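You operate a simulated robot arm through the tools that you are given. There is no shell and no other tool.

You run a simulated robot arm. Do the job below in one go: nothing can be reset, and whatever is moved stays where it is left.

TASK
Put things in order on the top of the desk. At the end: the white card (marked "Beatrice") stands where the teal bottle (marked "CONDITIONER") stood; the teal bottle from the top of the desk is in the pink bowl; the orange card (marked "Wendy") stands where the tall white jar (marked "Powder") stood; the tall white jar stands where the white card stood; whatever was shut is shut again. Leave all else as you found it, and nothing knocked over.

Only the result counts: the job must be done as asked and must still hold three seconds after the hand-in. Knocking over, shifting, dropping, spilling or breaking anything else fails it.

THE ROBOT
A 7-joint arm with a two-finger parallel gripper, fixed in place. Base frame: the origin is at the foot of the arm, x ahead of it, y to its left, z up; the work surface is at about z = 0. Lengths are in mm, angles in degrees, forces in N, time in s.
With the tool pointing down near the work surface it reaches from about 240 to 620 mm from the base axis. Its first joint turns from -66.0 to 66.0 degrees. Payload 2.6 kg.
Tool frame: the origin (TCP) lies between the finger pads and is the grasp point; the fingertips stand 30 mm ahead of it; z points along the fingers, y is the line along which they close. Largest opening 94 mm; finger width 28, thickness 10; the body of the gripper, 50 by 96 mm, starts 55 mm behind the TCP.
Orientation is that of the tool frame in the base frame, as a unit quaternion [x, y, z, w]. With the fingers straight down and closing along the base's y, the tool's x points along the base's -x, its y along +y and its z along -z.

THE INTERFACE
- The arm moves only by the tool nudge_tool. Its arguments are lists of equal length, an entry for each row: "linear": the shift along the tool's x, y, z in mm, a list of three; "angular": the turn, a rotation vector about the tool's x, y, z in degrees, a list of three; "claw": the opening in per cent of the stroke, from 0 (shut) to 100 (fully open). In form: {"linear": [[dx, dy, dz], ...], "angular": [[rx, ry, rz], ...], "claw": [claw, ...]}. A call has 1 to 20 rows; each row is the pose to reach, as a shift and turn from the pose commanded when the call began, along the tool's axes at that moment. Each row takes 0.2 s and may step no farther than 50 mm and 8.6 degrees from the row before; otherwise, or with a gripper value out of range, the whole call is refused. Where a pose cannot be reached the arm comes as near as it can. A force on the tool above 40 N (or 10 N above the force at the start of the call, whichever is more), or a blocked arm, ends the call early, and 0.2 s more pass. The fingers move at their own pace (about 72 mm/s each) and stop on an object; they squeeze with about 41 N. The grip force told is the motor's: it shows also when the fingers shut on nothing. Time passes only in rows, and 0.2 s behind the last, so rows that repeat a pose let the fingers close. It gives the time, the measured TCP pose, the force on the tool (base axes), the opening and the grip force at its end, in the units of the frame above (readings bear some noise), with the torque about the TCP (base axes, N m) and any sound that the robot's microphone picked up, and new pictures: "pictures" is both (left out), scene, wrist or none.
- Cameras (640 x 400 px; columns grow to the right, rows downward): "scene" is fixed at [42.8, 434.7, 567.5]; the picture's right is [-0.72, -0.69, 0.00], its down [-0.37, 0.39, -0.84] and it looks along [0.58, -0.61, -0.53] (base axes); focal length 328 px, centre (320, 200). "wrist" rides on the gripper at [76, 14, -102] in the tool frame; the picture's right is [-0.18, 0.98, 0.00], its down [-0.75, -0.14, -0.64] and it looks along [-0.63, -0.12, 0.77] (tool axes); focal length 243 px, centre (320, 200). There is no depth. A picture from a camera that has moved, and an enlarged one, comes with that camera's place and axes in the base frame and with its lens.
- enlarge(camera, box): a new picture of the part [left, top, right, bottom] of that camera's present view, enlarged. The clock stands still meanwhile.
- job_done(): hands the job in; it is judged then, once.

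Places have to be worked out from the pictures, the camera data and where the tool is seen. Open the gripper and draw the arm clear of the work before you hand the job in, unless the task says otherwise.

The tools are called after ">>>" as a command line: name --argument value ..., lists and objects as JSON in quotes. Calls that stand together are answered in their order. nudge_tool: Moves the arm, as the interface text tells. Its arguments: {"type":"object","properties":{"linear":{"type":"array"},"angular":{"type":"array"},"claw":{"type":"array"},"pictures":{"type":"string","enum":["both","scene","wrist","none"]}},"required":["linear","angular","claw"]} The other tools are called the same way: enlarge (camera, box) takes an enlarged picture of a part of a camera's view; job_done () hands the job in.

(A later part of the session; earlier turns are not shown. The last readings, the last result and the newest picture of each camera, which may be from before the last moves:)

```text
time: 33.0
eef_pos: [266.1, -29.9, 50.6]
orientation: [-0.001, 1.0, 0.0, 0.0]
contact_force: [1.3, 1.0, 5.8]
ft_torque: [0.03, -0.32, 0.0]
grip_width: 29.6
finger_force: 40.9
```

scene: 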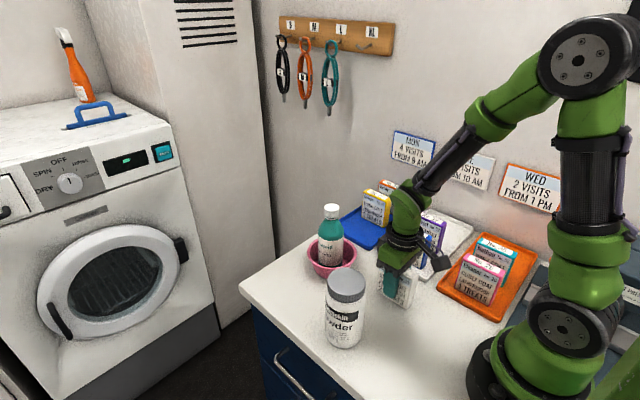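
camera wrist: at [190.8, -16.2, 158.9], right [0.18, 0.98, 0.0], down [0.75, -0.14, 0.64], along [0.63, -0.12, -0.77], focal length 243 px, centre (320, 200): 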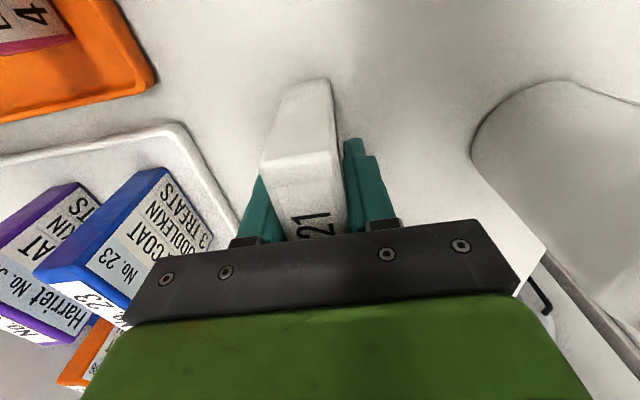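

The load is down to about 6 N, with the card still touching the desk. I'll open the fingers step by step and look.

>>> nudge_tool --linear '[[0, 0, 0], [0, 0, 0], [0, 0, 0], [0, 0, 0], [0, 0, 0], [0, 0, 0]]' --angular '[[0, 0, 0], [0, 0, 0], [0, 0, 0], [0, 0, 0], [0, 0, 0], [0, 0, 0]]' --claw '[33, 36, 42, 50, 62, 70]' --pictures "both"

```text
time: 34.4
eef_pos: [267.2, -30.7, 49.8]
orientation: [0.0, 1.0, 0.0, 0.0]
contact_force: [-0.1, 0.0, 1.2]
ft_torque: [-0.01, -0.01, -0.02]
grip_width: 65.9
finger_force: 0.0
camera wrist: at [190.1, -15.8, 151.9], right [0.18, 0.98, 0.0], down [0.75, -0.14, 0.64], along [0.63, -0.12, -0.77], focal length 243 px, centre (320, 200)
```

scene: 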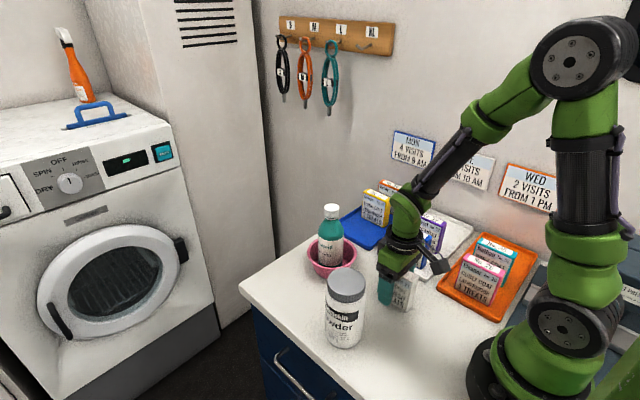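
wrist: 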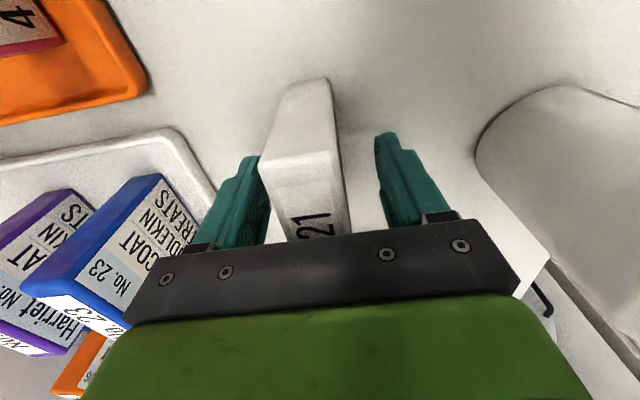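

The white card stands on its own at (267,-29.5). I'll open a bit more, rise straight up, then move high over the jar.

>>> nudge_tool --linear '[[0, 0, -5], [0, 0, -15], [0, 0, -35], [0, 0, -60], [0, 0, -90], [0, 0, -125], [0, 0, -165], [0, 0, -200], [0, 0, -230], [-4, 30, -230], [-9, 65, -230], [-15, 100, -230], [-19, 128, -230], [-21, 140, -230], [-21, 140, -230]]' --angular '[[0, 0, 0], [0, 0, 0], [0, 0, 0], [0, 0, 0], [0, 0, 0], [0, 0, 0], [0, 0, 0], [0, 0, 0], [0, 0, 0], [0, 0, 0], [0, 0, 0], [0, 0, 0], [0, 0, 0], [0, 0, 0], [0, 0, 0]]' --claw '[70, 70, 70, 70, 70, 80, 100, 100, 100, 100, 100, 100, 100, 100, 100]' --pictures "both"

```text
time: 37.6
eef_pos: [286.5, 109.6, 281.4]
orientation: [0.001, 1.0, 0.0, -0.001]
contact_force: [-0.1, 0.1, 0.1]
ft_torque: [-0.01, -0.01, 0.01]
grip_width: 94.2
finger_force: 0.0
camera wrist: at [210.8, 124.2, 381.8], right [0.18, 0.98, 0.0], down [0.75, -0.14, 0.64], along [0.63, -0.12, -0.77], focal length 243 px, centre (320, 200)
```

scene: 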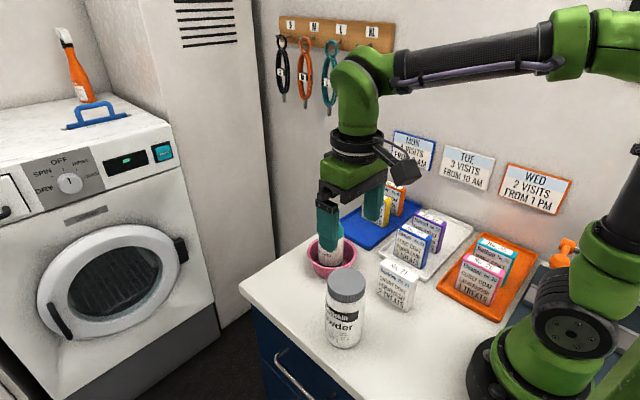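
wrist: 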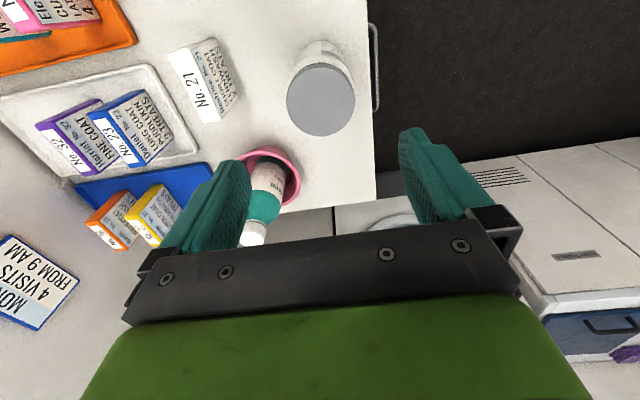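

The white card stands upright at the bottle's old spot. I'll enlarge on the jar to refine its centre.

>>> enlarge --camera "wrist" --box '[260, 20, 400, 150]'

>>> enlarge --camera "scene" --box '[300, 250, 420, 360]'

```text
3.08 times, centred on (330, 85) of wrist
camera zoom: at [210.8, 124.2, 381.8], right [0.18, 0.98, 0.0], down [0.75, -0.14, 0.64], along [0.63, -0.12, -0.77], focal length 746 px, centre (289, 554)
```

zoom: 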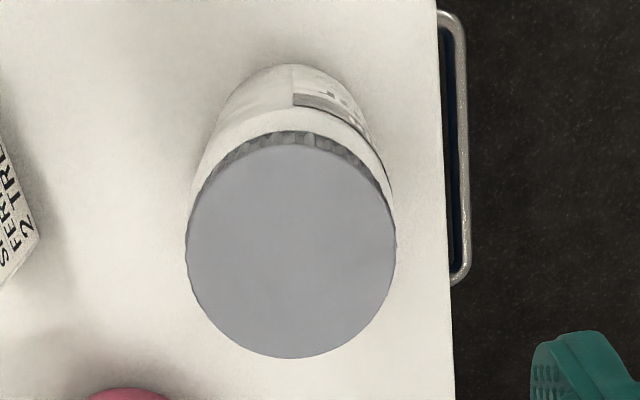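

```text
3.64 times, centred on (360, 305) of scene
camera zoom: at [42.8, 434.7, 567.5], right [-0.72, -0.69, 0.0], down [-0.37, 0.39, -0.84], along [0.58, -0.61, -0.53], focal length 1194 px, centre (174, -182)
```

zoom: 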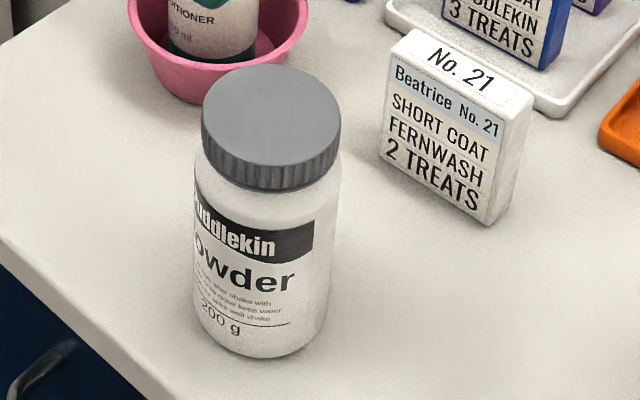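

The jar's centre is (289,111), with the lid about 65 across and the top near z=143. To keep the fingers away from the yellow card when I set the jar down, I'll turn the gripper 90° about its axis so it closes along x.

>>> nudge_tool --linear '[[-0.3, 0.1, 0], [-0.6, 0.2, 0], [-1, 0.3, 0], [-1, 0.5, 0], [-1, 0.5, 0], [-1, 0.5, 0], [-1, 0.5, 0], [-1, 0.5, 0], [-1, 0.5, 0], [-1, 0.5, 0], [-1, 0.5, 0], [-1, 0.5, 0], [-1, 0.5, 0]]' --angular '[[0, 0, 8], [0, 0, 16], [0, 0, 24], [0, 0, 32], [0, 0, 40], [0, 0, 48], [0, 0, 56], [0, 0, 64], [0, 0, 72], [0, 0, 80], [0, 0, 87], [0, 0, 90], [0, 0, 90]]' --claw '[100, 100, 100, 100, 100, 100, 100, 100, 100, 100, 100, 100, 100]' --pictures "both"

```text
time: 40.4
eef_pos: [288.5, 109.8, 280.9]
orientation: [0.707, 0.708, 0.0, 0.0]
contact_force: [-0.4, -0.6, 0.5]
ft_torque: [-0.01, 0.02, 0.01]
grip_width: 94.1
finger_force: 0.1
camera wrist: at [302.5, 186.5, 382.3], right [0.98, -0.18, 0.0], down [-0.14, -0.75, 0.64], along [-0.12, -0.63, -0.77], focal length 243 px, centre (320, 200)
```

scene: 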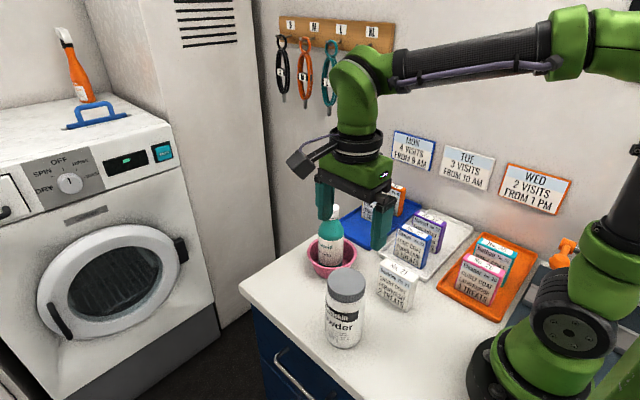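
wrist: 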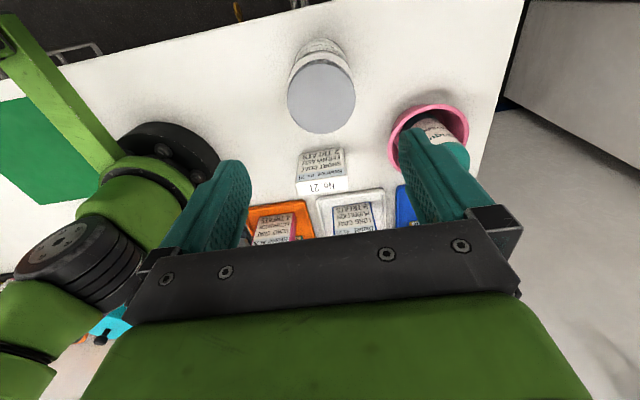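

The turn is complete: the tool's x is now base +y and its y is base +x. The jar is centred below. I'll descend partway to z≈160 first and check that the fingers clear the lid.

>>> nudge_tool --linear '[[0.5, 0.3, 25], [1, 0.5, 50], [1, 0.5, 75], [1, 0.5, 98], [1, 0.5, 115], [1, 0.5, 120], [1, 0.5, 120]]' --angular '[[0, 0, 0], [0, 0, 0], [0, 0, 0], [0, 0, 0], [0, 0, 0], [0, 0, 0], [0, 0, 0]]' --claw '[100, 100, 100, 100, 100, 100, 100]' --pictures "both"

```text
time: 42.0
eef_pos: [289.8, 111.5, 159.3]
orientation: [0.707, 0.707, 0.0, 0.0]
contact_force: [-0.3, 0.7, 0.5]
ft_torque: [-0.03, 0.02, 0.0]
grip_width: 94.0
finger_force: 0.0
camera wrist: at [303.8, 187.7, 261.4], right [0.98, -0.18, 0.0], down [-0.14, -0.75, 0.64], along [-0.12, -0.63, -0.77], focal length 243 px, centre (320, 200)
```

scene: 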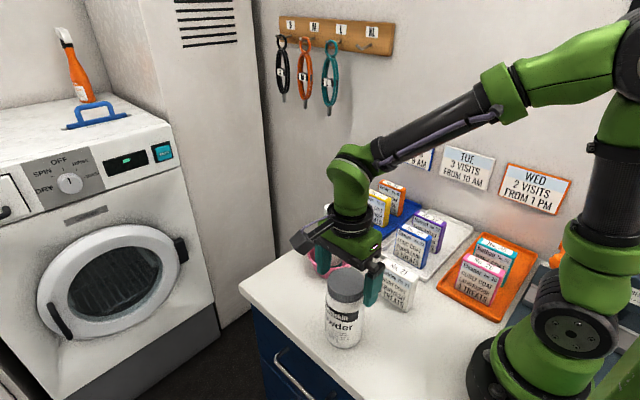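
wrist: 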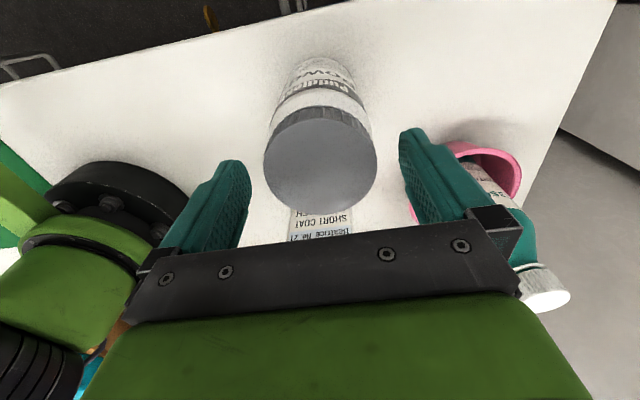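

The lid is centred between the fingers with clearance on both sides. I'll descend to z≈98 so the pads take the jar body below the lid.

>>> nudge_tool --linear '[[0, 0, 12], [0, 0, 26], [0, 0, 40], [0, 0, 52], [0, 0, 59], [0, 0, 61], [0, 0, 61]]' --angular '[[0, 0, 0], [0, 0, 0], [0, 0, 0], [0, 0, 0], [0, 0, 0], [0, 0, 0], [0, 0, 0]]' --claw '[100, 100, 100, 100, 100, 100, 100]' --pictures "both"

```text
time: 43.6
eef_pos: [288.7, 112.9, 98.7]
orientation: [0.707, 0.707, 0.0, 0.0]
contact_force: [-0.7, 0.4, 0.0]
ft_torque: [0.01, -0.03, -0.02]
grip_width: 94.0
finger_force: 0.0
camera wrist: at [303.0, 187.8, 200.7], right [0.98, -0.18, 0.0], down [-0.14, -0.75, 0.64], along [-0.12, -0.63, -0.77], focal length 243 px, centre (320, 200)
```

scene: 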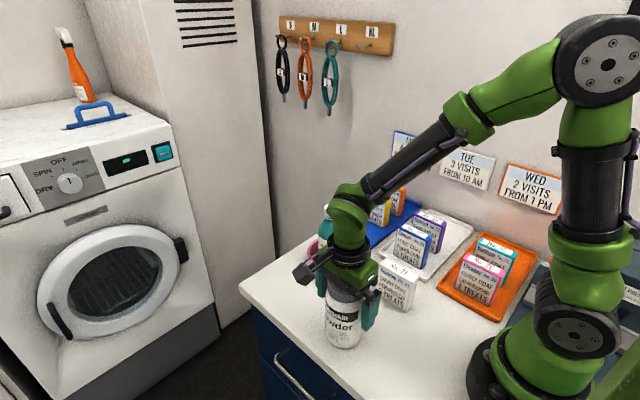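
wrist: 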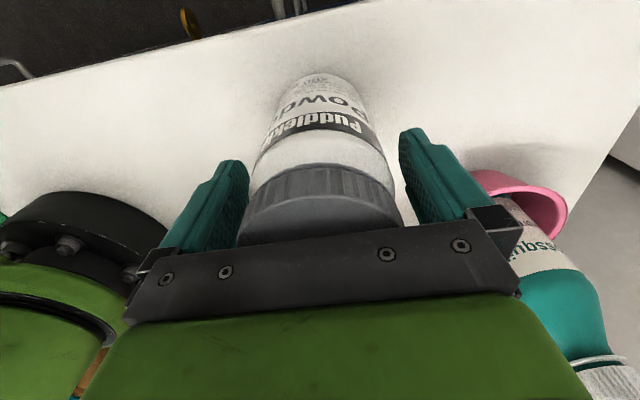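

The jar is centred between the fingers with no contact. I'll close on its body.

>>> nudge_tool --linear '[[0, 0, 0], [0, 0, 0], [0, 0, 0], [0, 0, 0]]' --angular '[[0, 0, 0], [0, 0, 0], [0, 0, 0], [0, 0, 0]]' --claw '[85, 60, 40, 40]' --pictures "both"

```text
time: 44.6
eef_pos: [289.7, 111.5, 98.5]
orientation: [0.707, 0.707, 0.0, 0.0]
contact_force: [0.9, -0.4, -0.1]
ft_torque: [0.01, -0.01, -0.01]
grip_width: 73.0
finger_force: 41.3
camera wrist: at [303.1, 187.8, 200.8], right [0.98, -0.18, 0.0], down [-0.14, -0.75, 0.64], along [-0.12, -0.63, -0.77], focal length 243 px, centre (320, 200)
```

scene: 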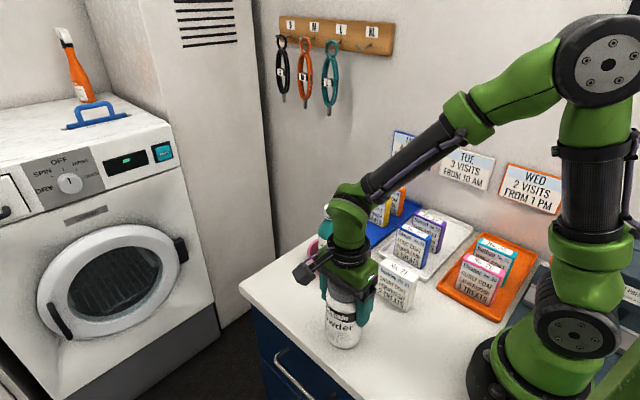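
wrist: 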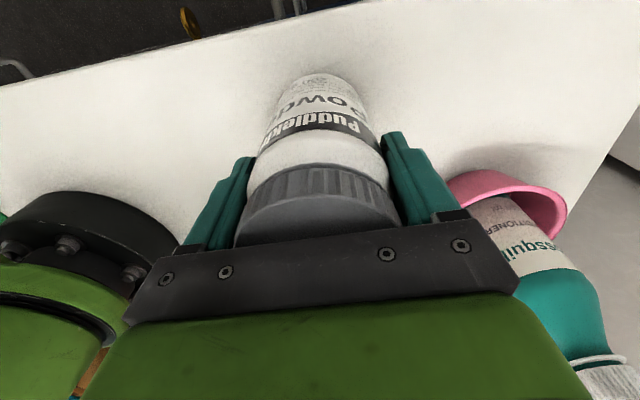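

The jar is gripped at 73 mm wide, 41 N, at (289,111.5), standing on the desk with the TCP at z=98.5. I'll lift it straight up 130 mm.

>>> nudge_tool --linear '[[0, 0, -3], [0, 0, -10], [0, 0, -24], [0, 0, -42], [0, 0, -62], [0, 0, -84], [0, 0, -106], [0, 0, -122], [0, 0, -130], [0, 0, -130]]' --angular '[[0, 0, 0], [0, 0, 0], [0, 0, 0], [0, 0, 0], [0, 0, 0], [0, 0, 0], [0, 0, 0], [0, 0, 0], [0, 0, 0], [0, 0, 0]]' --claw '[40, 40, 40, 40, 40, 40, 40, 40, 40, 40]' --pictures "both"

```text
time: 46.8
eef_pos: [290.0, 112.1, 230.3]
orientation: [0.707, 0.707, 0.0, 0.0]
contact_force: [-0.4, 0.2, -1.1]
ft_torque: [0.01, -0.01, 0.01]
grip_width: 72.6
finger_force: 40.7
camera wrist: at [303.2, 187.8, 332.5], right [0.98, -0.18, 0.0], down [-0.14, -0.75, 0.64], along [-0.12, -0.63, -0.77], focal length 243 px, centre (320, 200)
```

scene: 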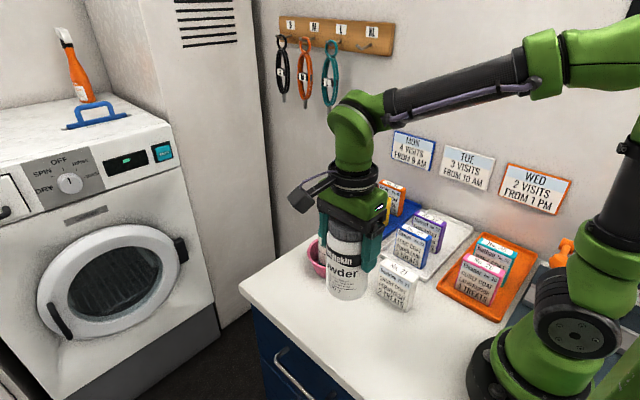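
wrist: 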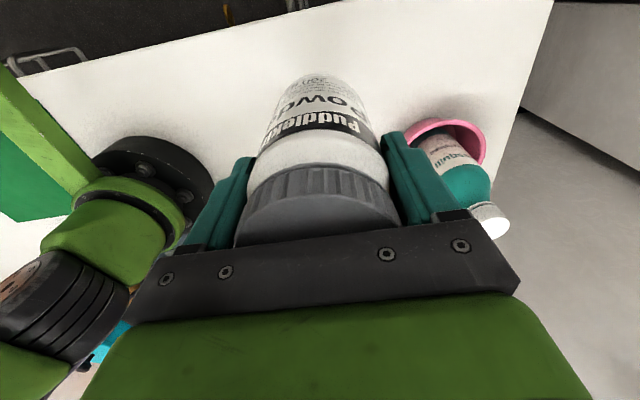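

The jar hangs level with its bottom about 131 mm up. I'll carry it along −y, passing between the arm base and the bottle, to about (310,-100).

>>> nudge_tool --linear '[[-8, 1, 0], [-24, 3, 0], [-46, 5, 0], [-70, 8, 0], [-94, 10, 0], [-118, 12, 0], [-142, 15, 0], [-166, 17, 0], [-188, 19, 0], [-203, 20, 0], [-211, 21, 0], [-211, 21, 0]]' --angular '[[0, 0, 0], [0, 0, 0], [0, 0, 0], [0, 0, 0], [0, 0, 0], [0, 0, 0], [0, 0, 0], [0, 0, 0], [0, 0, 0], [0, 0, 0], [0, 0, 0], [0, 0, 0]]' --claw '[40, 40, 40, 40, 40, 40, 40, 40, 40, 40, 40, 40]' --pictures "scene"

```text
time: 49.4
eef_pos: [310.0, -100.8, 228.5]
orientation: [0.706, 0.708, 0.0, 0.0]
contact_force: [0.1, -0.7, -2.5]
ft_torque: [0.01, 0.0, 0.01]
grip_width: 72.2
finger_force: 40.9
```

scene: 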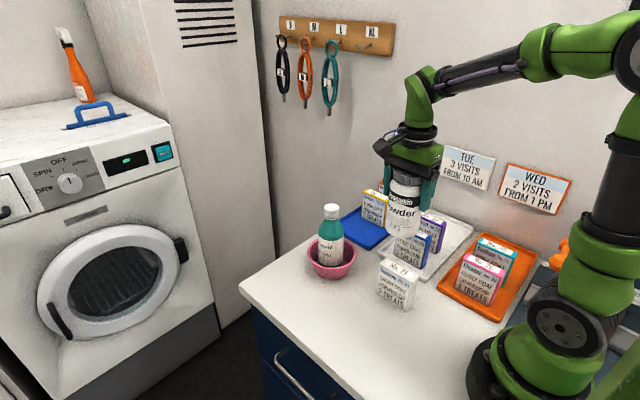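

The jar is clear and still held firmly. Now I'll carry it to above the white card's former spot, at (466,-164).

>>> nudge_tool --linear '[[-3, 8, 0], [-9, 24, 0], [-18, 44, 0], [-27, 66, 0], [-36, 88, 0], [-45, 110, 0], [-53, 130, 0], [-59, 146, 0], [-62.5, 155, 0], [-63, 156, 0], [-63, 156, 0]]' --angular '[[0, 0, 0], [0, 0, 0], [0, 0, 0], [0, 0, 0], [0, 0, 0], [0, 0, 0], [0, 0, 0], [0, 0, 0], [0, 0, 0], [0, 0, 0], [0, 0, 0]]' --claw '[40, 40, 40, 40, 40, 40, 40, 40, 40, 40, 40]' --pictures "both"

```text
time: 51.8
eef_pos: [464.3, -163.0, 230.4]
orientation: [0.707, 0.707, -0.001, 0.0]
contact_force: [0.6, -0.5, -1.5]
ft_torque: [0.02, -0.01, -0.02]
grip_width: 72.2
finger_force: 41.0
camera wrist: at [479.6, -85.8, 331.2], right [0.98, -0.18, 0.0], down [-0.14, -0.75, 0.64], along [-0.12, -0.63, -0.77], focal length 243 px, centre (320, 200)
```

scene: 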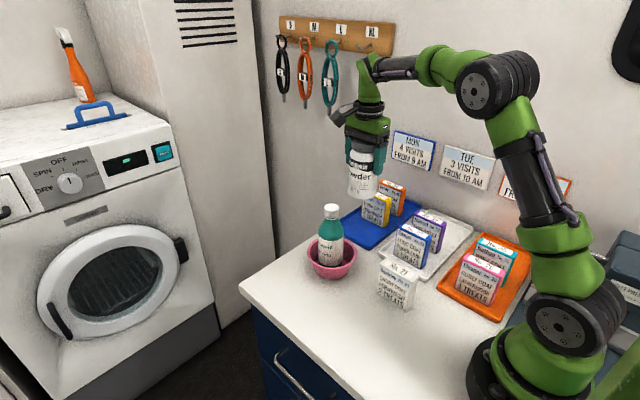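
wrist: 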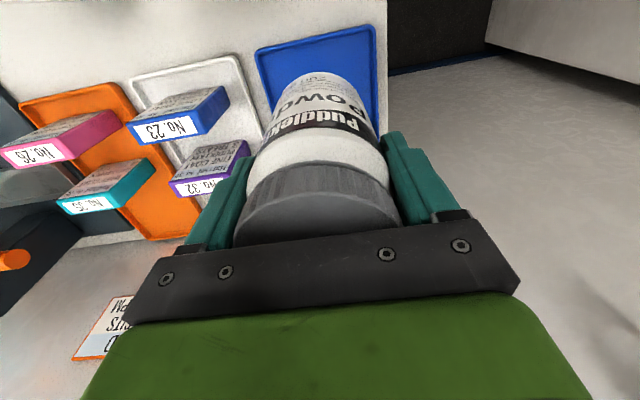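

The jar is over the empty slot. I'll lower it to about 12 mm above the tray floor and check the rim and yellow-card clearances.

>>> nudge_tool --linear '[[0, 0, 8], [0, 0, 24], [0, 0, 44], [0, 0, 64], [0, 0, 82], [0, 0, 98], [0, 0, 109], [0, 0, 114], [0, 0, 114]]' --angular '[[0, 0, 0], [0, 0, 0], [0, 0, 0], [0, 0, 0], [0, 0, 0], [0, 0, 0], [0, 0, 0], [0, 0, 0], [0, 0, 0]]' --claw '[40, 40, 40, 40, 40, 40, 40, 40, 40]' --pictures "both"

>>> enlarge --camera "scene" --box '[310, 150, 430, 250]'

```text
time: 53.8
eef_pos: [467.2, -162.7, 114.5]
orientation: [0.707, 0.707, 0.0, 0.0]
contact_force: [1.1, -0.1, -1.3]
ft_torque: [0.05, -0.01, -0.01]
grip_width: 72.1
finger_force: 41.3
camera wrist: at [480.6, -86.7, 216.3], right [0.98, -0.18, 0.0], down [-0.14, -0.75, 0.64], along [-0.12, -0.63, -0.77], focal length 243 px, centre (320, 200)
```

scene: 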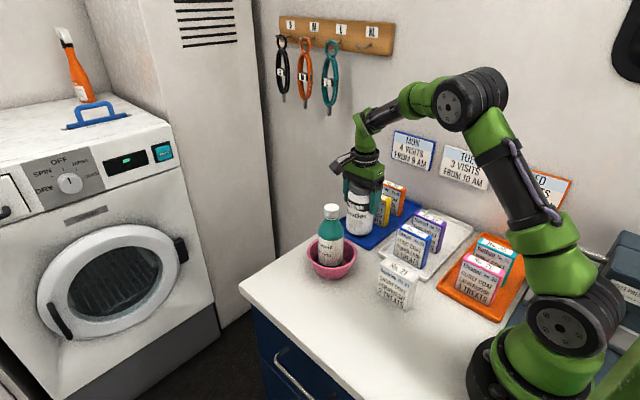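
wrist: 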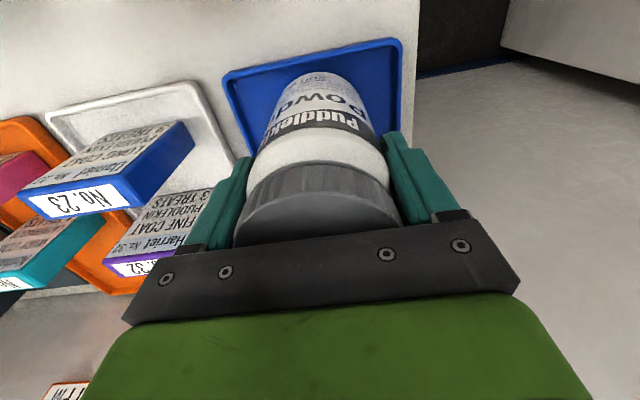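

```text
4.00 times, centred on (370, 200) of scene
camera zoom: at [42.8, 434.7, 567.5], right [-0.72, -0.69, 0.0], down [-0.37, 0.39, -0.84], along [0.58, -0.61, -0.53], focal length 1314 px, centre (120, 200)
```

zoom: 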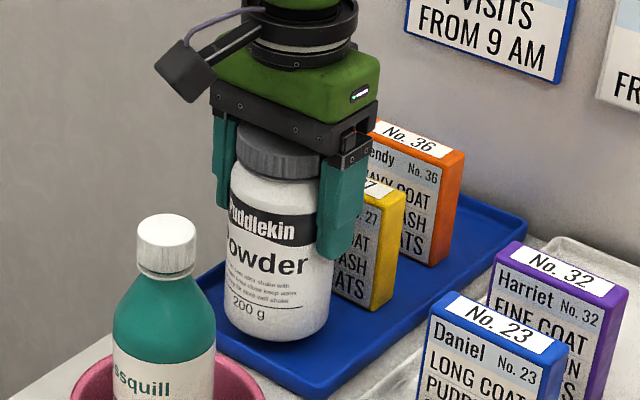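

>>> enlarge --camera "wrist" --box '[210, 20, 430, 160]'

```text
2.86 times, centred on (320, 90) of wrist
camera zoom: at [480.6, -86.7, 216.3], right [0.98, -0.18, 0.0], down [-0.14, -0.75, 0.64], along [-0.12, -0.63, -0.77], focal length 693 px, centre (320, 514)
```

zoom: 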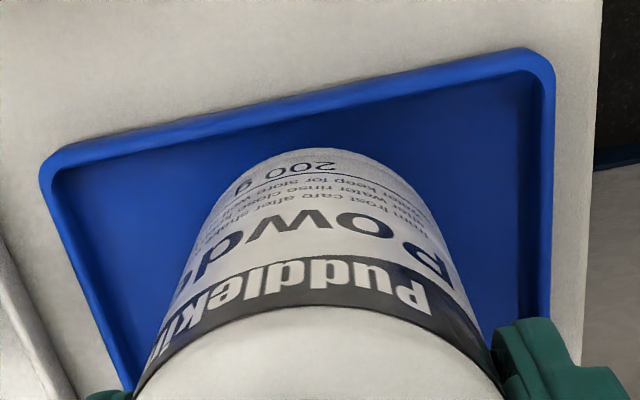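

There is about 6 mm of clearance to the tray's inner rim, and the yellow card is well clear. I'll lower further, slowly.

>>> nudge_tool --linear '[[-0.5, 0, 2], [-0.5, 0, 4], [-0.5, 0, 6], [-0.5, 0, 8], [-0.5, 0, 9], [-0.5, 0, 9]]' --angular '[[0, 0, 0], [0, 0, 0], [0, 0, 0], [0, 0, 0], [0, 0, 0], [0, 0, 0]]' --claw '[40, 40, 40, 40, 40, 40]' --pictures "none"

```text
time: 55.2
eef_pos: [465.4, -164.6, 106.7]
orientation: [0.707, 0.707, 0.0, 0.0]
contact_force: [0.0, -0.1, -1.6]
ft_torque: [0.05, 0.04, 0.01]
grip_width: 72.1
finger_force: 41.3
```

>>> nudge_tool --linear '[[0, 0, 0.6], [0, 0, 1.2], [0, 0, 1.8], [0, 0, 1.8]]' --angular '[[0, 0, 0], [0, 0, 0], [0, 0, 0], [0, 0, 0]]' --claw '[40, 40, 40, 40]' --pictures "none"

```text
time: 56.2
eef_pos: [467.3, -163.2, 104.7]
orientation: [0.707, 0.708, 0.0, 0.001]
contact_force: [0.1, -0.3, -1.1]
ft_torque: [0.0, -0.06, 0.01]
grip_width: 72.4
finger_force: 41.0
```

Still free at about z=104.5. I'll continue in half-millimetre steps.

>>> nudge_tool --linear '[[0, 0, 0.4], [0, 0, 0.8], [0, 0, 1.2], [0, 0, 1.2]]' --angular '[[0, 0, 0], [0, 0, 0], [0, 0, 0], [0, 0, 0]]' --claw '[40, 40, 40, 40]' --pictures "none"

```text
time: 57.2
eef_pos: [467.0, -162.7, 104.4]
orientation: [0.706, 0.708, 0.0, 0.001]
contact_force: [0.8, -0.2, -1.6]
ft_torque: [0.02, -0.01, -0.01]
grip_width: 71.8
finger_force: 40.7
```

>>> nudge_tool --linear '[[0, 0, 0.4], [0, 0, 0.8], [0, 0, 1.2], [0, 0, 1.2]]' --angular '[[0, 0, 0], [0, 0, 0], [0, 0, 0], [0, 0, 0]]' --claw '[40, 40, 40, 40]' --pictures "none"

```text
time: 58.2
eef_pos: [468.3, -163.5, 104.0]
orientation: [0.707, 0.707, 0.001, 0.001]
contact_force: [-3.0, 0.4, 11.2]
ft_torque: [0.14, 0.65, -0.03]
grip_width: 72.3
finger_force: 41.0
```

The jar now touches the tray floor, at about 12 N. I'll open the fingers gradually to let it stand.

>>> nudge_tool --linear '[[0, 0, 0], [0, 0, 0], [0, 0, 0], [0, 0, 0], [0, 0, 0], [0, 0, 0]]' --angular '[[0, 0, 0], [0, 0, 0], [0, 0, 0], [0, 0, 0], [0, 0, 0], [0, 0, 0]]' --claw '[77, 79, 83, 90, 100, 100]' --pictures "both"

```text
time: 59.6
eef_pos: [466.9, -162.1, 101.3]
orientation: [0.707, 0.707, 0.0, 0.0]
contact_force: [-0.8, -0.8, -0.1]
ft_torque: [-0.04, -0.02, 0.0]
grip_width: 94.1
finger_force: 0.0
camera wrist: at [480.5, -86.8, 203.9], right [0.98, -0.18, 0.0], down [-0.14, -0.75, 0.64], along [-0.12, -0.63, -0.77], focal length 243 px, centre (320, 200)
```

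scene: 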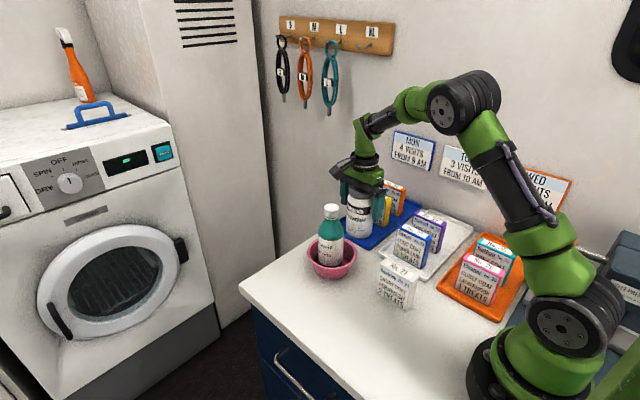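
wrist: 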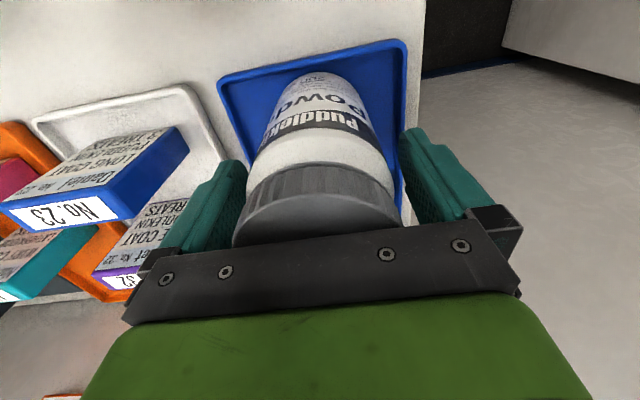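

The jar stands on the tray and the fingers are fully open. I'll rise straight up, clear of it.

>>> nudge_tool --linear '[[0, 0, -5], [0, 0, -18], [0, 0, -36], [0, 0, -60], [0, 0, -86], [0, 0, -112], [0, 0, -138], [0, 0, -160], [0, 0, -178], [0, 0, -178]]' --angular '[[0, 0, 0], [0, 0, 0], [0, 0, 0], [0, 0, 0], [0, 0, 0], [0, 0, 0], [0, 0, 0], [0, 0, 0], [0, 0, 0], [0, 0, 0]]' --claw '[100, 100, 100, 100, 100, 100, 100, 100, 100, 100]' --pictures "both"

```text
time: 61.8
eef_pos: [467.0, -165.0, 280.4]
orientation: [0.707, 0.707, 0.0, 0.0]
contact_force: [0.2, -1.3, 0.1]
ft_torque: [-0.03, -0.03, 0.04]
grip_width: 93.9
finger_force: 0.1
camera wrist: at [480.2, -88.2, 382.7], right [0.98, -0.18, 0.0], down [-0.14, -0.75, 0.64], along [-0.12, -0.63, -0.77], focal length 243 px, centre (320, 200)
```

scene: 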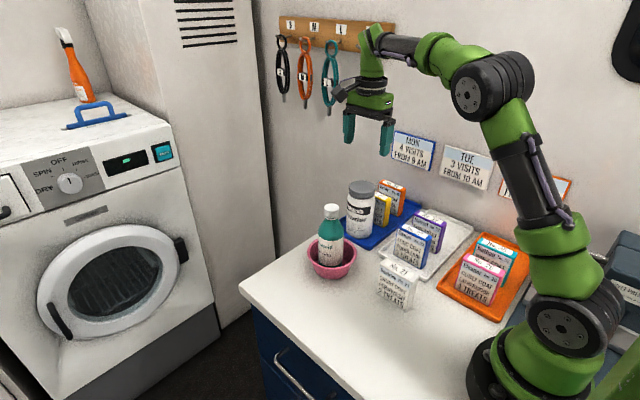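
wrist: 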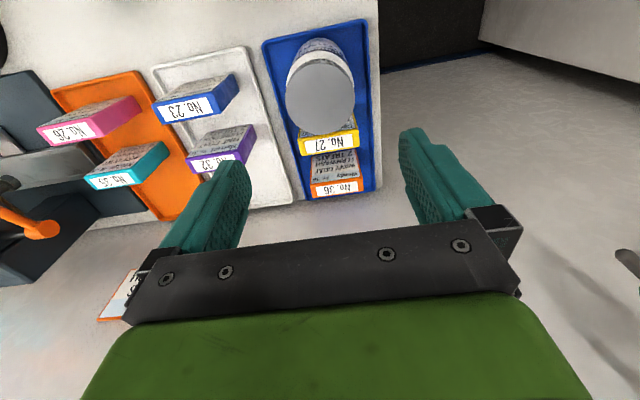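

The jar stands well in the tray. This angle also shows the yellow and orange cards, so I'll enlarge to measure them.

>>> enlarge --camera "wrist" --box '[250, 20, 400, 210]'

>>> enlarge --camera "scene" --box '[320, 160, 440, 250]'

```text
2.11 times, centred on (325, 115) of wrist
camera zoom: at [480.2, -88.2, 382.7], right [0.98, -0.18, 0.0], down [-0.14, -0.75, 0.64], along [-0.12, -0.63, -0.77], focal length 511 px, centre (310, 379)
```

zoom: 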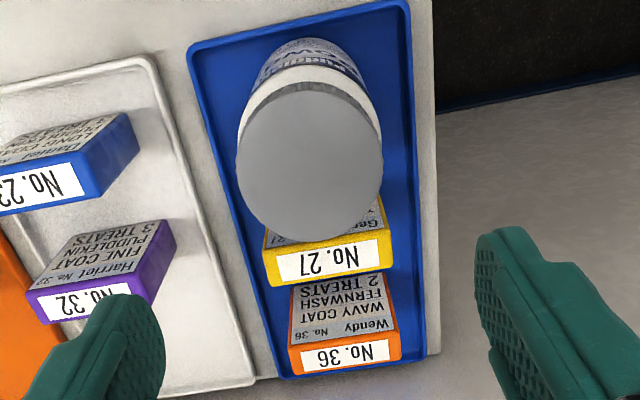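

```text
4.44 times, centred on (380, 205) of scene
camera zoom: at [42.8, 434.7, 567.5], right [-0.72, -0.69, 0.0], down [-0.37, 0.39, -0.84], along [0.58, -0.61, -0.53], focal length 1460 px, centre (53, 178)
```

zoom: 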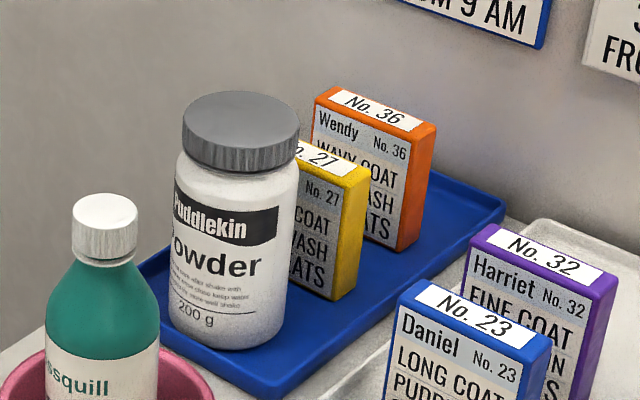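

The orange card's centre is about (465,-313.5), spanning y −327…−300, with the yellow card's far face at −251. I'll turn the gripper back 90° here, high above everything, so it closes along y.

>>> nudge_tool --linear '[[0, 0, 0], [0, 0, 0], [0, 0, 0], [0, 0, 0], [0, 0, 0], [0, 0, 0], [0, 0, 0], [0, 0, 0], [0, 0, 0], [0, 0, 0], [0, 0, 0], [0, 0, 0], [0, 0, 0]]' --angular '[[0, 0, -8], [0, 0, -16], [0, 0, -24], [0, 0, -32], [0, 0, -40], [0, 0, -48], [0, 0, -56], [0, 0, -64], [0, 0, -72], [0, 0, -80], [0, 0, -87], [0, 0, -90], [0, 0, -90]]' --claw '[100, 90, 80, 70, 58, 58, 58, 58, 58, 58, 58, 58, 58]' --pictures "both"

```text
time: 64.6
eef_pos: [465.9, -163.3, 279.8]
orientation: [-0.001, 1.0, 0.0, 0.0]
contact_force: [-0.4, -0.3, 0.3]
ft_torque: [-0.01, 0.01, -0.01]
grip_width: 54.4
finger_force: 0.0
camera wrist: at [389.9, -148.9, 381.8], right [0.18, 0.98, 0.0], down [0.75, -0.14, 0.64], along [0.63, -0.12, -0.77], focal length 243 px, centre (320, 200)
```

scene: 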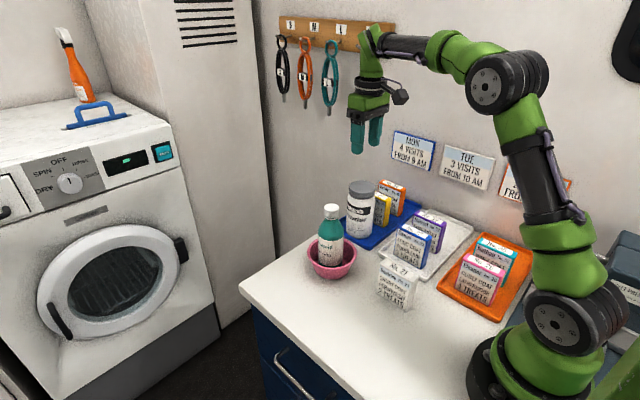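
wrist: 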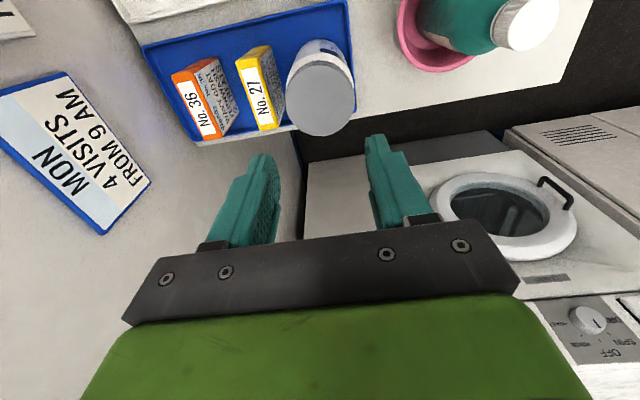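

The gripper closes along y again, with about 54 mm opening. I'll move over the orange card at (465,-313.5) and go part-way down.

>>> nudge_tool --linear '[[0, -15, 0], [0, -40, 0], [0, -70, 0], [0, -100, 0], [1, -128, 0], [1, -145, 0], [1, -150, 0], [1, -150, 20], [1, -150, 45], [1, -150, 70], [1, -150, 86], [1, -150, 90], [1, -150, 90]]' --angular '[[0, 0, 0], [0, 0, 0], [0, 0, 0], [0, 0, 0], [0, 0, 0], [0, 0, 0], [0, 0, 0], [0, 0, 0], [0, 0, 0], [0, 0, 0], [0, 0, 0], [0, 0, 0], [0, 0, 0]]' --claw '[58, 58, 58, 58, 58, 58, 58, 58, 58, 58, 58, 58, 58]' --pictures "both"

>>> enlarge --camera "wrist" --box '[220, 20, 440, 190]'

```text
time: 67.4
eef_pos: [465.9, -312.0, 190.2]
orientation: [0.0, 1.0, 0.0, 0.0]
contact_force: [-0.2, 0.0, 0.1]
ft_torque: [0.01, 0.01, -0.01]
grip_width: 54.3
finger_force: 0.0
camera wrist: at [389.4, -297.9, 291.8], right [0.18, 0.98, 0.0], down [0.75, -0.14, 0.64], along [0.63, -0.12, -0.77], focal length 243 px, centre (320, 200)
```

scene: 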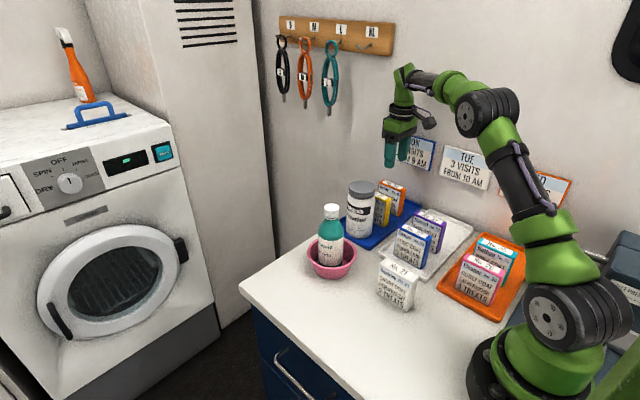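
wrist: 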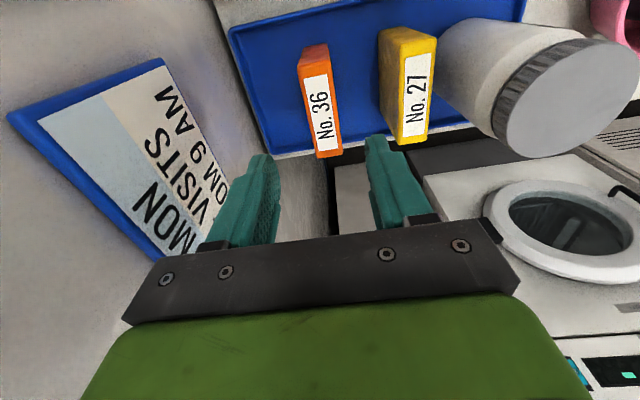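

```text
2.35 times, centred on (330, 105) of wrist
camera zoom: at [389.4, -297.9, 291.8], right [0.18, 0.98, 0.0], down [0.75, -0.14, 0.64], along [0.63, -0.12, -0.77], focal length 571 px, centre (296, 424)
```

zoom: 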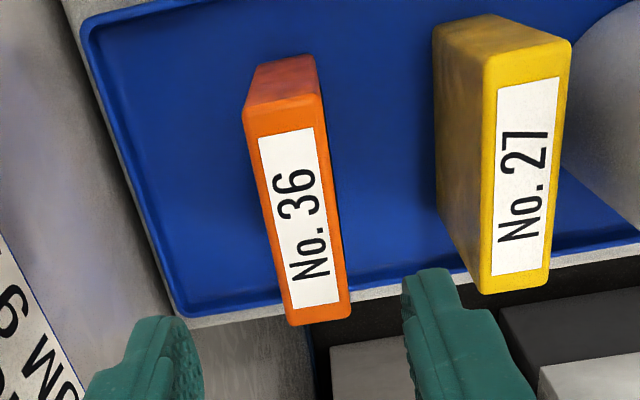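

From directly above, the orange card's centre refines to (466,-310). I'll shift 2 mm in y and descend to z≈55.

>>> nudge_tool --linear '[[0, 1, 18], [0, 2, 40], [0, 2, 62], [0, 2, 84], [0, 2, 105], [0, 2, 121], [0, 2, 131], [0, 2, 135], [0, 2, 135]]' --angular '[[0, 0, 0], [0, 0, 0], [0, 0, 0], [0, 0, 0], [0, 0, 0], [0, 0, 0], [0, 0, 0], [0, 0, 0], [0, 0, 0]]' --claw '[58, 58, 58, 58, 58, 58, 58, 58, 58]' --pictures "both"

```text
time: 69.4
eef_pos: [465.9, -311.5, 55.2]
orientation: [0.0, 1.0, 0.0, -0.001]
contact_force: [-0.6, 0.1, 0.9]
ft_torque: [-0.01, 0.0, 0.0]
grip_width: 54.5
finger_force: 0.0
camera wrist: at [389.1, -296.6, 157.3], right [0.18, 0.98, 0.0], down [0.75, -0.14, 0.64], along [0.63, -0.12, -0.77], focal length 243 px, centre (320, 200)
```

scene: 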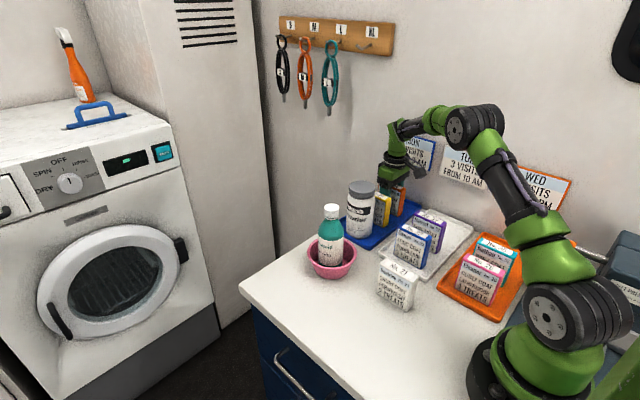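
wrist: 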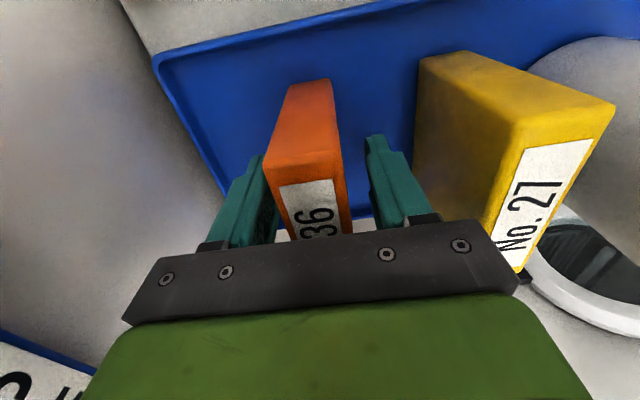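

The orange card is well centred between the fingers and the yellow card is clear. I'll close on it.

>>> nudge_tool --linear '[[0, 0, 0], [0, 0, 0], [0, 0, 0], [0, 0, 0]]' --angular '[[0, 0, 0], [0, 0, 0], [0, 0, 0], [0, 0, 0]]' --claw '[42, 25, 5, 5]' --pictures "none"

```text
time: 70.4
eef_pos: [465.6, -311.2, 56.7]
orientation: [-0.001, 1.0, 0.0, 0.0]
contact_force: [-0.7, 0.0, 0.4]
ft_torque: [-0.01, -0.02, -0.01]
grip_width: 29.5
finger_force: 41.1
```

The orange card is gripped at 29.5 mm wide, 41 N. I'll lift it straight up 125 mm.

>>> nudge_tool --linear '[[0, 0, -4], [0, 0, -12], [0, 0, -28], [0, 0, -48], [0, 0, -70], [0, 0, -92], [0, 0, -112], [0, 0, -125], [0, 0, -125]]' --angular '[[0, 0, 0], [0, 0, 0], [0, 0, 0], [0, 0, 0], [0, 0, 0], [0, 0, 0], [0, 0, 0], [0, 0, 0], [0, 0, 0]]' --claw '[5, 5, 5, 5, 5, 5, 5, 5, 5]' --pictures "both"

```text
time: 72.4
eef_pos: [466.5, -311.6, 181.2]
orientation: [-0.001, 1.0, -0.001, 0.0]
contact_force: [0.4, 0.0, -0.8]
ft_torque: [0.03, 0.0, 0.03]
grip_width: 29.4
finger_force: 41.1
camera wrist: at [388.8, -297.5, 283.1], right [0.18, 0.98, 0.0], down [0.75, -0.14, 0.64], along [0.63, -0.12, -0.77], focal length 243 px, centre (320, 200)
```

scene: 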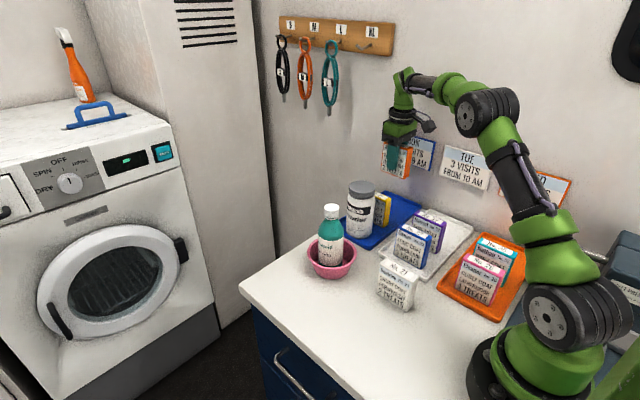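
wrist: 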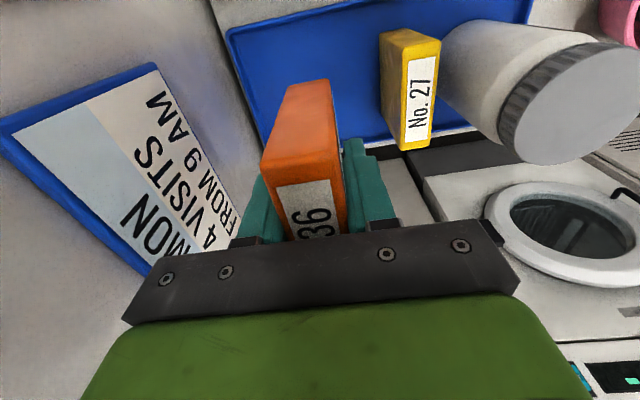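

The card is held upright with its bottom about 130 mm up. I'll carry it diagonally back toward (326,-200), well clear of the jar and yellow card and above the white tray's cards.

>>> nudge_tool --linear '[[10, 4, 0], [28, 14, 0], [48, 30, 0], [68, 48, 0], [88, 66, 0], [108, 84, 0], [124, 98, 0], [136, 107, 0], [140, 111, 0], [140, 111, 0]]' --angular '[[0, 0, 0], [0, 0, 0], [0, 0, 0], [0, 0, 0], [0, 0, 0], [0, 0, 0], [0, 0, 0], [0, 0, 0], [0, 0, 0], [0, 0, 0]]' --claw '[5, 5, 5, 5, 5, 5, 5, 5, 5, 5]' --pictures "scene"

```text
time: 74.6
eef_pos: [325.5, -200.3, 181.1]
orientation: [0.0, 1.0, 0.0, -0.001]
contact_force: [0.3, 0.4, -1.0]
ft_torque: [-0.02, -0.01, 0.01]
grip_width: 29.6
finger_force: 40.9
```

scene: 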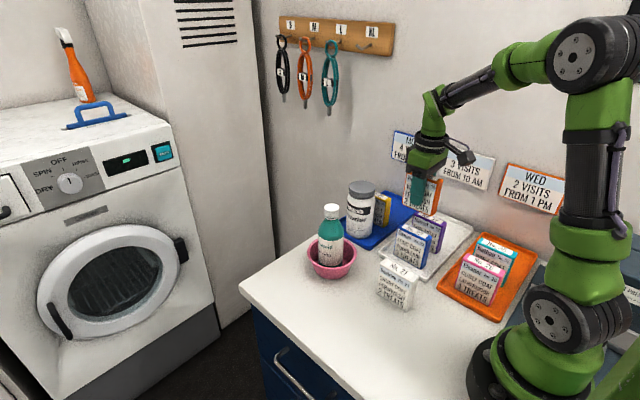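

The card is clear of everything. Now I'll move it along +y to above the jar's former spot at (289,111.3).

>>> nudge_tool --linear '[[2, 8, 0], [6, 24, 0], [10, 46, 0], [14, 70, 0], [18, 94, 0], [21, 118, 0], [24, 142, 0], [27, 166, 0], [29, 190, 0], [31, 214, 0], [33, 238, 0], [34.5, 262, 0], [36, 285, 0], [36.5, 302, 0], [36.5, 311.5, 0], [36.5, 311.5, 0], [36.5, 311.5, 0]]' --angular '[[0, 0, 0], [0, 0, 0], [0, 0, 0], [0, 0, 0], [0, 0, 0], [0, 0, 0], [0, 0, 0], [0, 0, 0], [0, 0, 0], [0, 0, 0], [0, 0, 0], [0, 0, 0], [0, 0, 0], [0, 0, 0], [0, 0, 0], [0, 0, 0], [0, 0, 0]]' --claw '[5, 5, 5, 5, 5, 5, 5, 5, 5, 5, 5, 5, 5, 5, 5, 5, 5]' --pictures "both"

```text
time: 78.2
eef_pos: [288.8, 111.0, 179.3]
orientation: [-0.001, 1.0, 0.0, -0.001]
contact_force: [0.5, 0.2, 0.1]
ft_torque: [0.05, -0.01, 0.0]
grip_width: 29.3
finger_force: 40.5
camera wrist: at [211.1, 124.7, 281.0], right [0.18, 0.98, 0.0], down [0.75, -0.14, 0.64], along [0.63, -0.12, -0.77], focal length 243 px, centre (320, 200)
```

scene: 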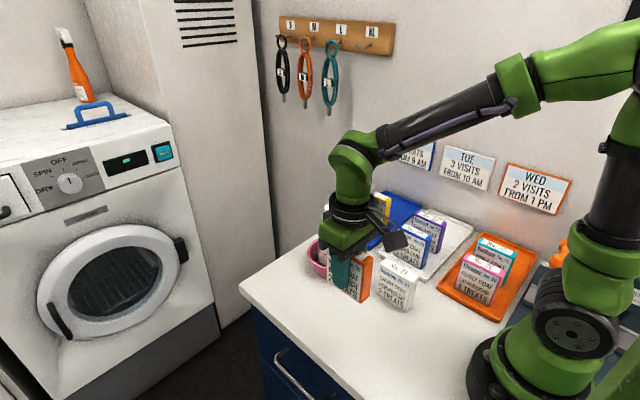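
wrist: 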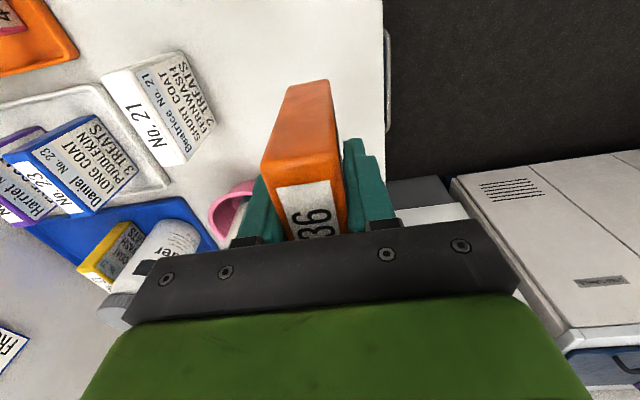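

The card is above the jar's old spot. I'll lower it to just above the desk.

>>> nudge_tool --linear '[[0, 0, 10], [0, 0, 28], [0, 0, 50], [0, 0, 72], [0, 0, 92], [0, 0, 108], [0, 0, 118], [0, 0, 122], [0, 0, 122]]' --angular '[[0, 0, 0], [0, 0, 0], [0, 0, 0], [0, 0, 0], [0, 0, 0], [0, 0, 0], [0, 0, 0], [0, 0, 0], [0, 0, 0]]' --claw '[5, 5, 5, 5, 5, 5, 5, 5, 5]' --pictures "both"

```text
time: 80.2
eef_pos: [289.1, 112.3, 58.2]
orientation: [0.0, 1.0, -0.001, 0.0]
contact_force: [0.6, 0.2, -0.4]
ft_torque: [0.05, -0.04, -0.02]
grip_width: 29.5
finger_force: 40.9
camera wrist: at [211.5, 126.2, 159.7], right [0.18, 0.98, 0.0], down [0.75, -0.14, 0.64], along [0.63, -0.12, -0.77], focal length 243 px, centre (320, 200)
```

scene: 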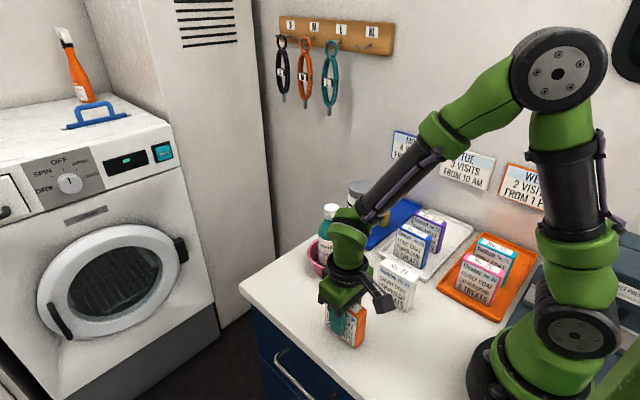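
wrist: 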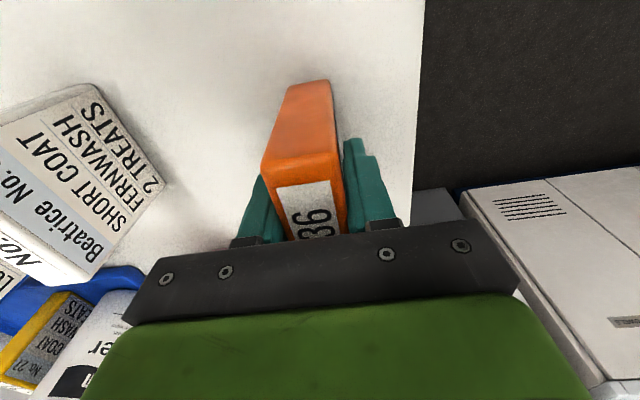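

No contact yet at z=58. I'll step down gently.

>>> nudge_tool --linear '[[0, 0, 1.2], [0, 0, 2.4], [0, 0, 3.6], [0, 0, 4.8], [0, 0, 4.8]]' --angular '[[0, 0, 0], [0, 0, 0], [0, 0, 0], [0, 0, 0], [0, 0, 0]]' --claw '[5, 5, 5, 5, 5]' --pictures "none"

```text
time: 81.4
eef_pos: [288.6, 112.1, 53.2]
orientation: [-0.001, 1.0, 0.0, 0.0]
contact_force: [-0.4, -0.3, -1.1]
ft_torque: [0.01, 0.03, 0.03]
grip_width: 29.4
finger_force: 41.2
```

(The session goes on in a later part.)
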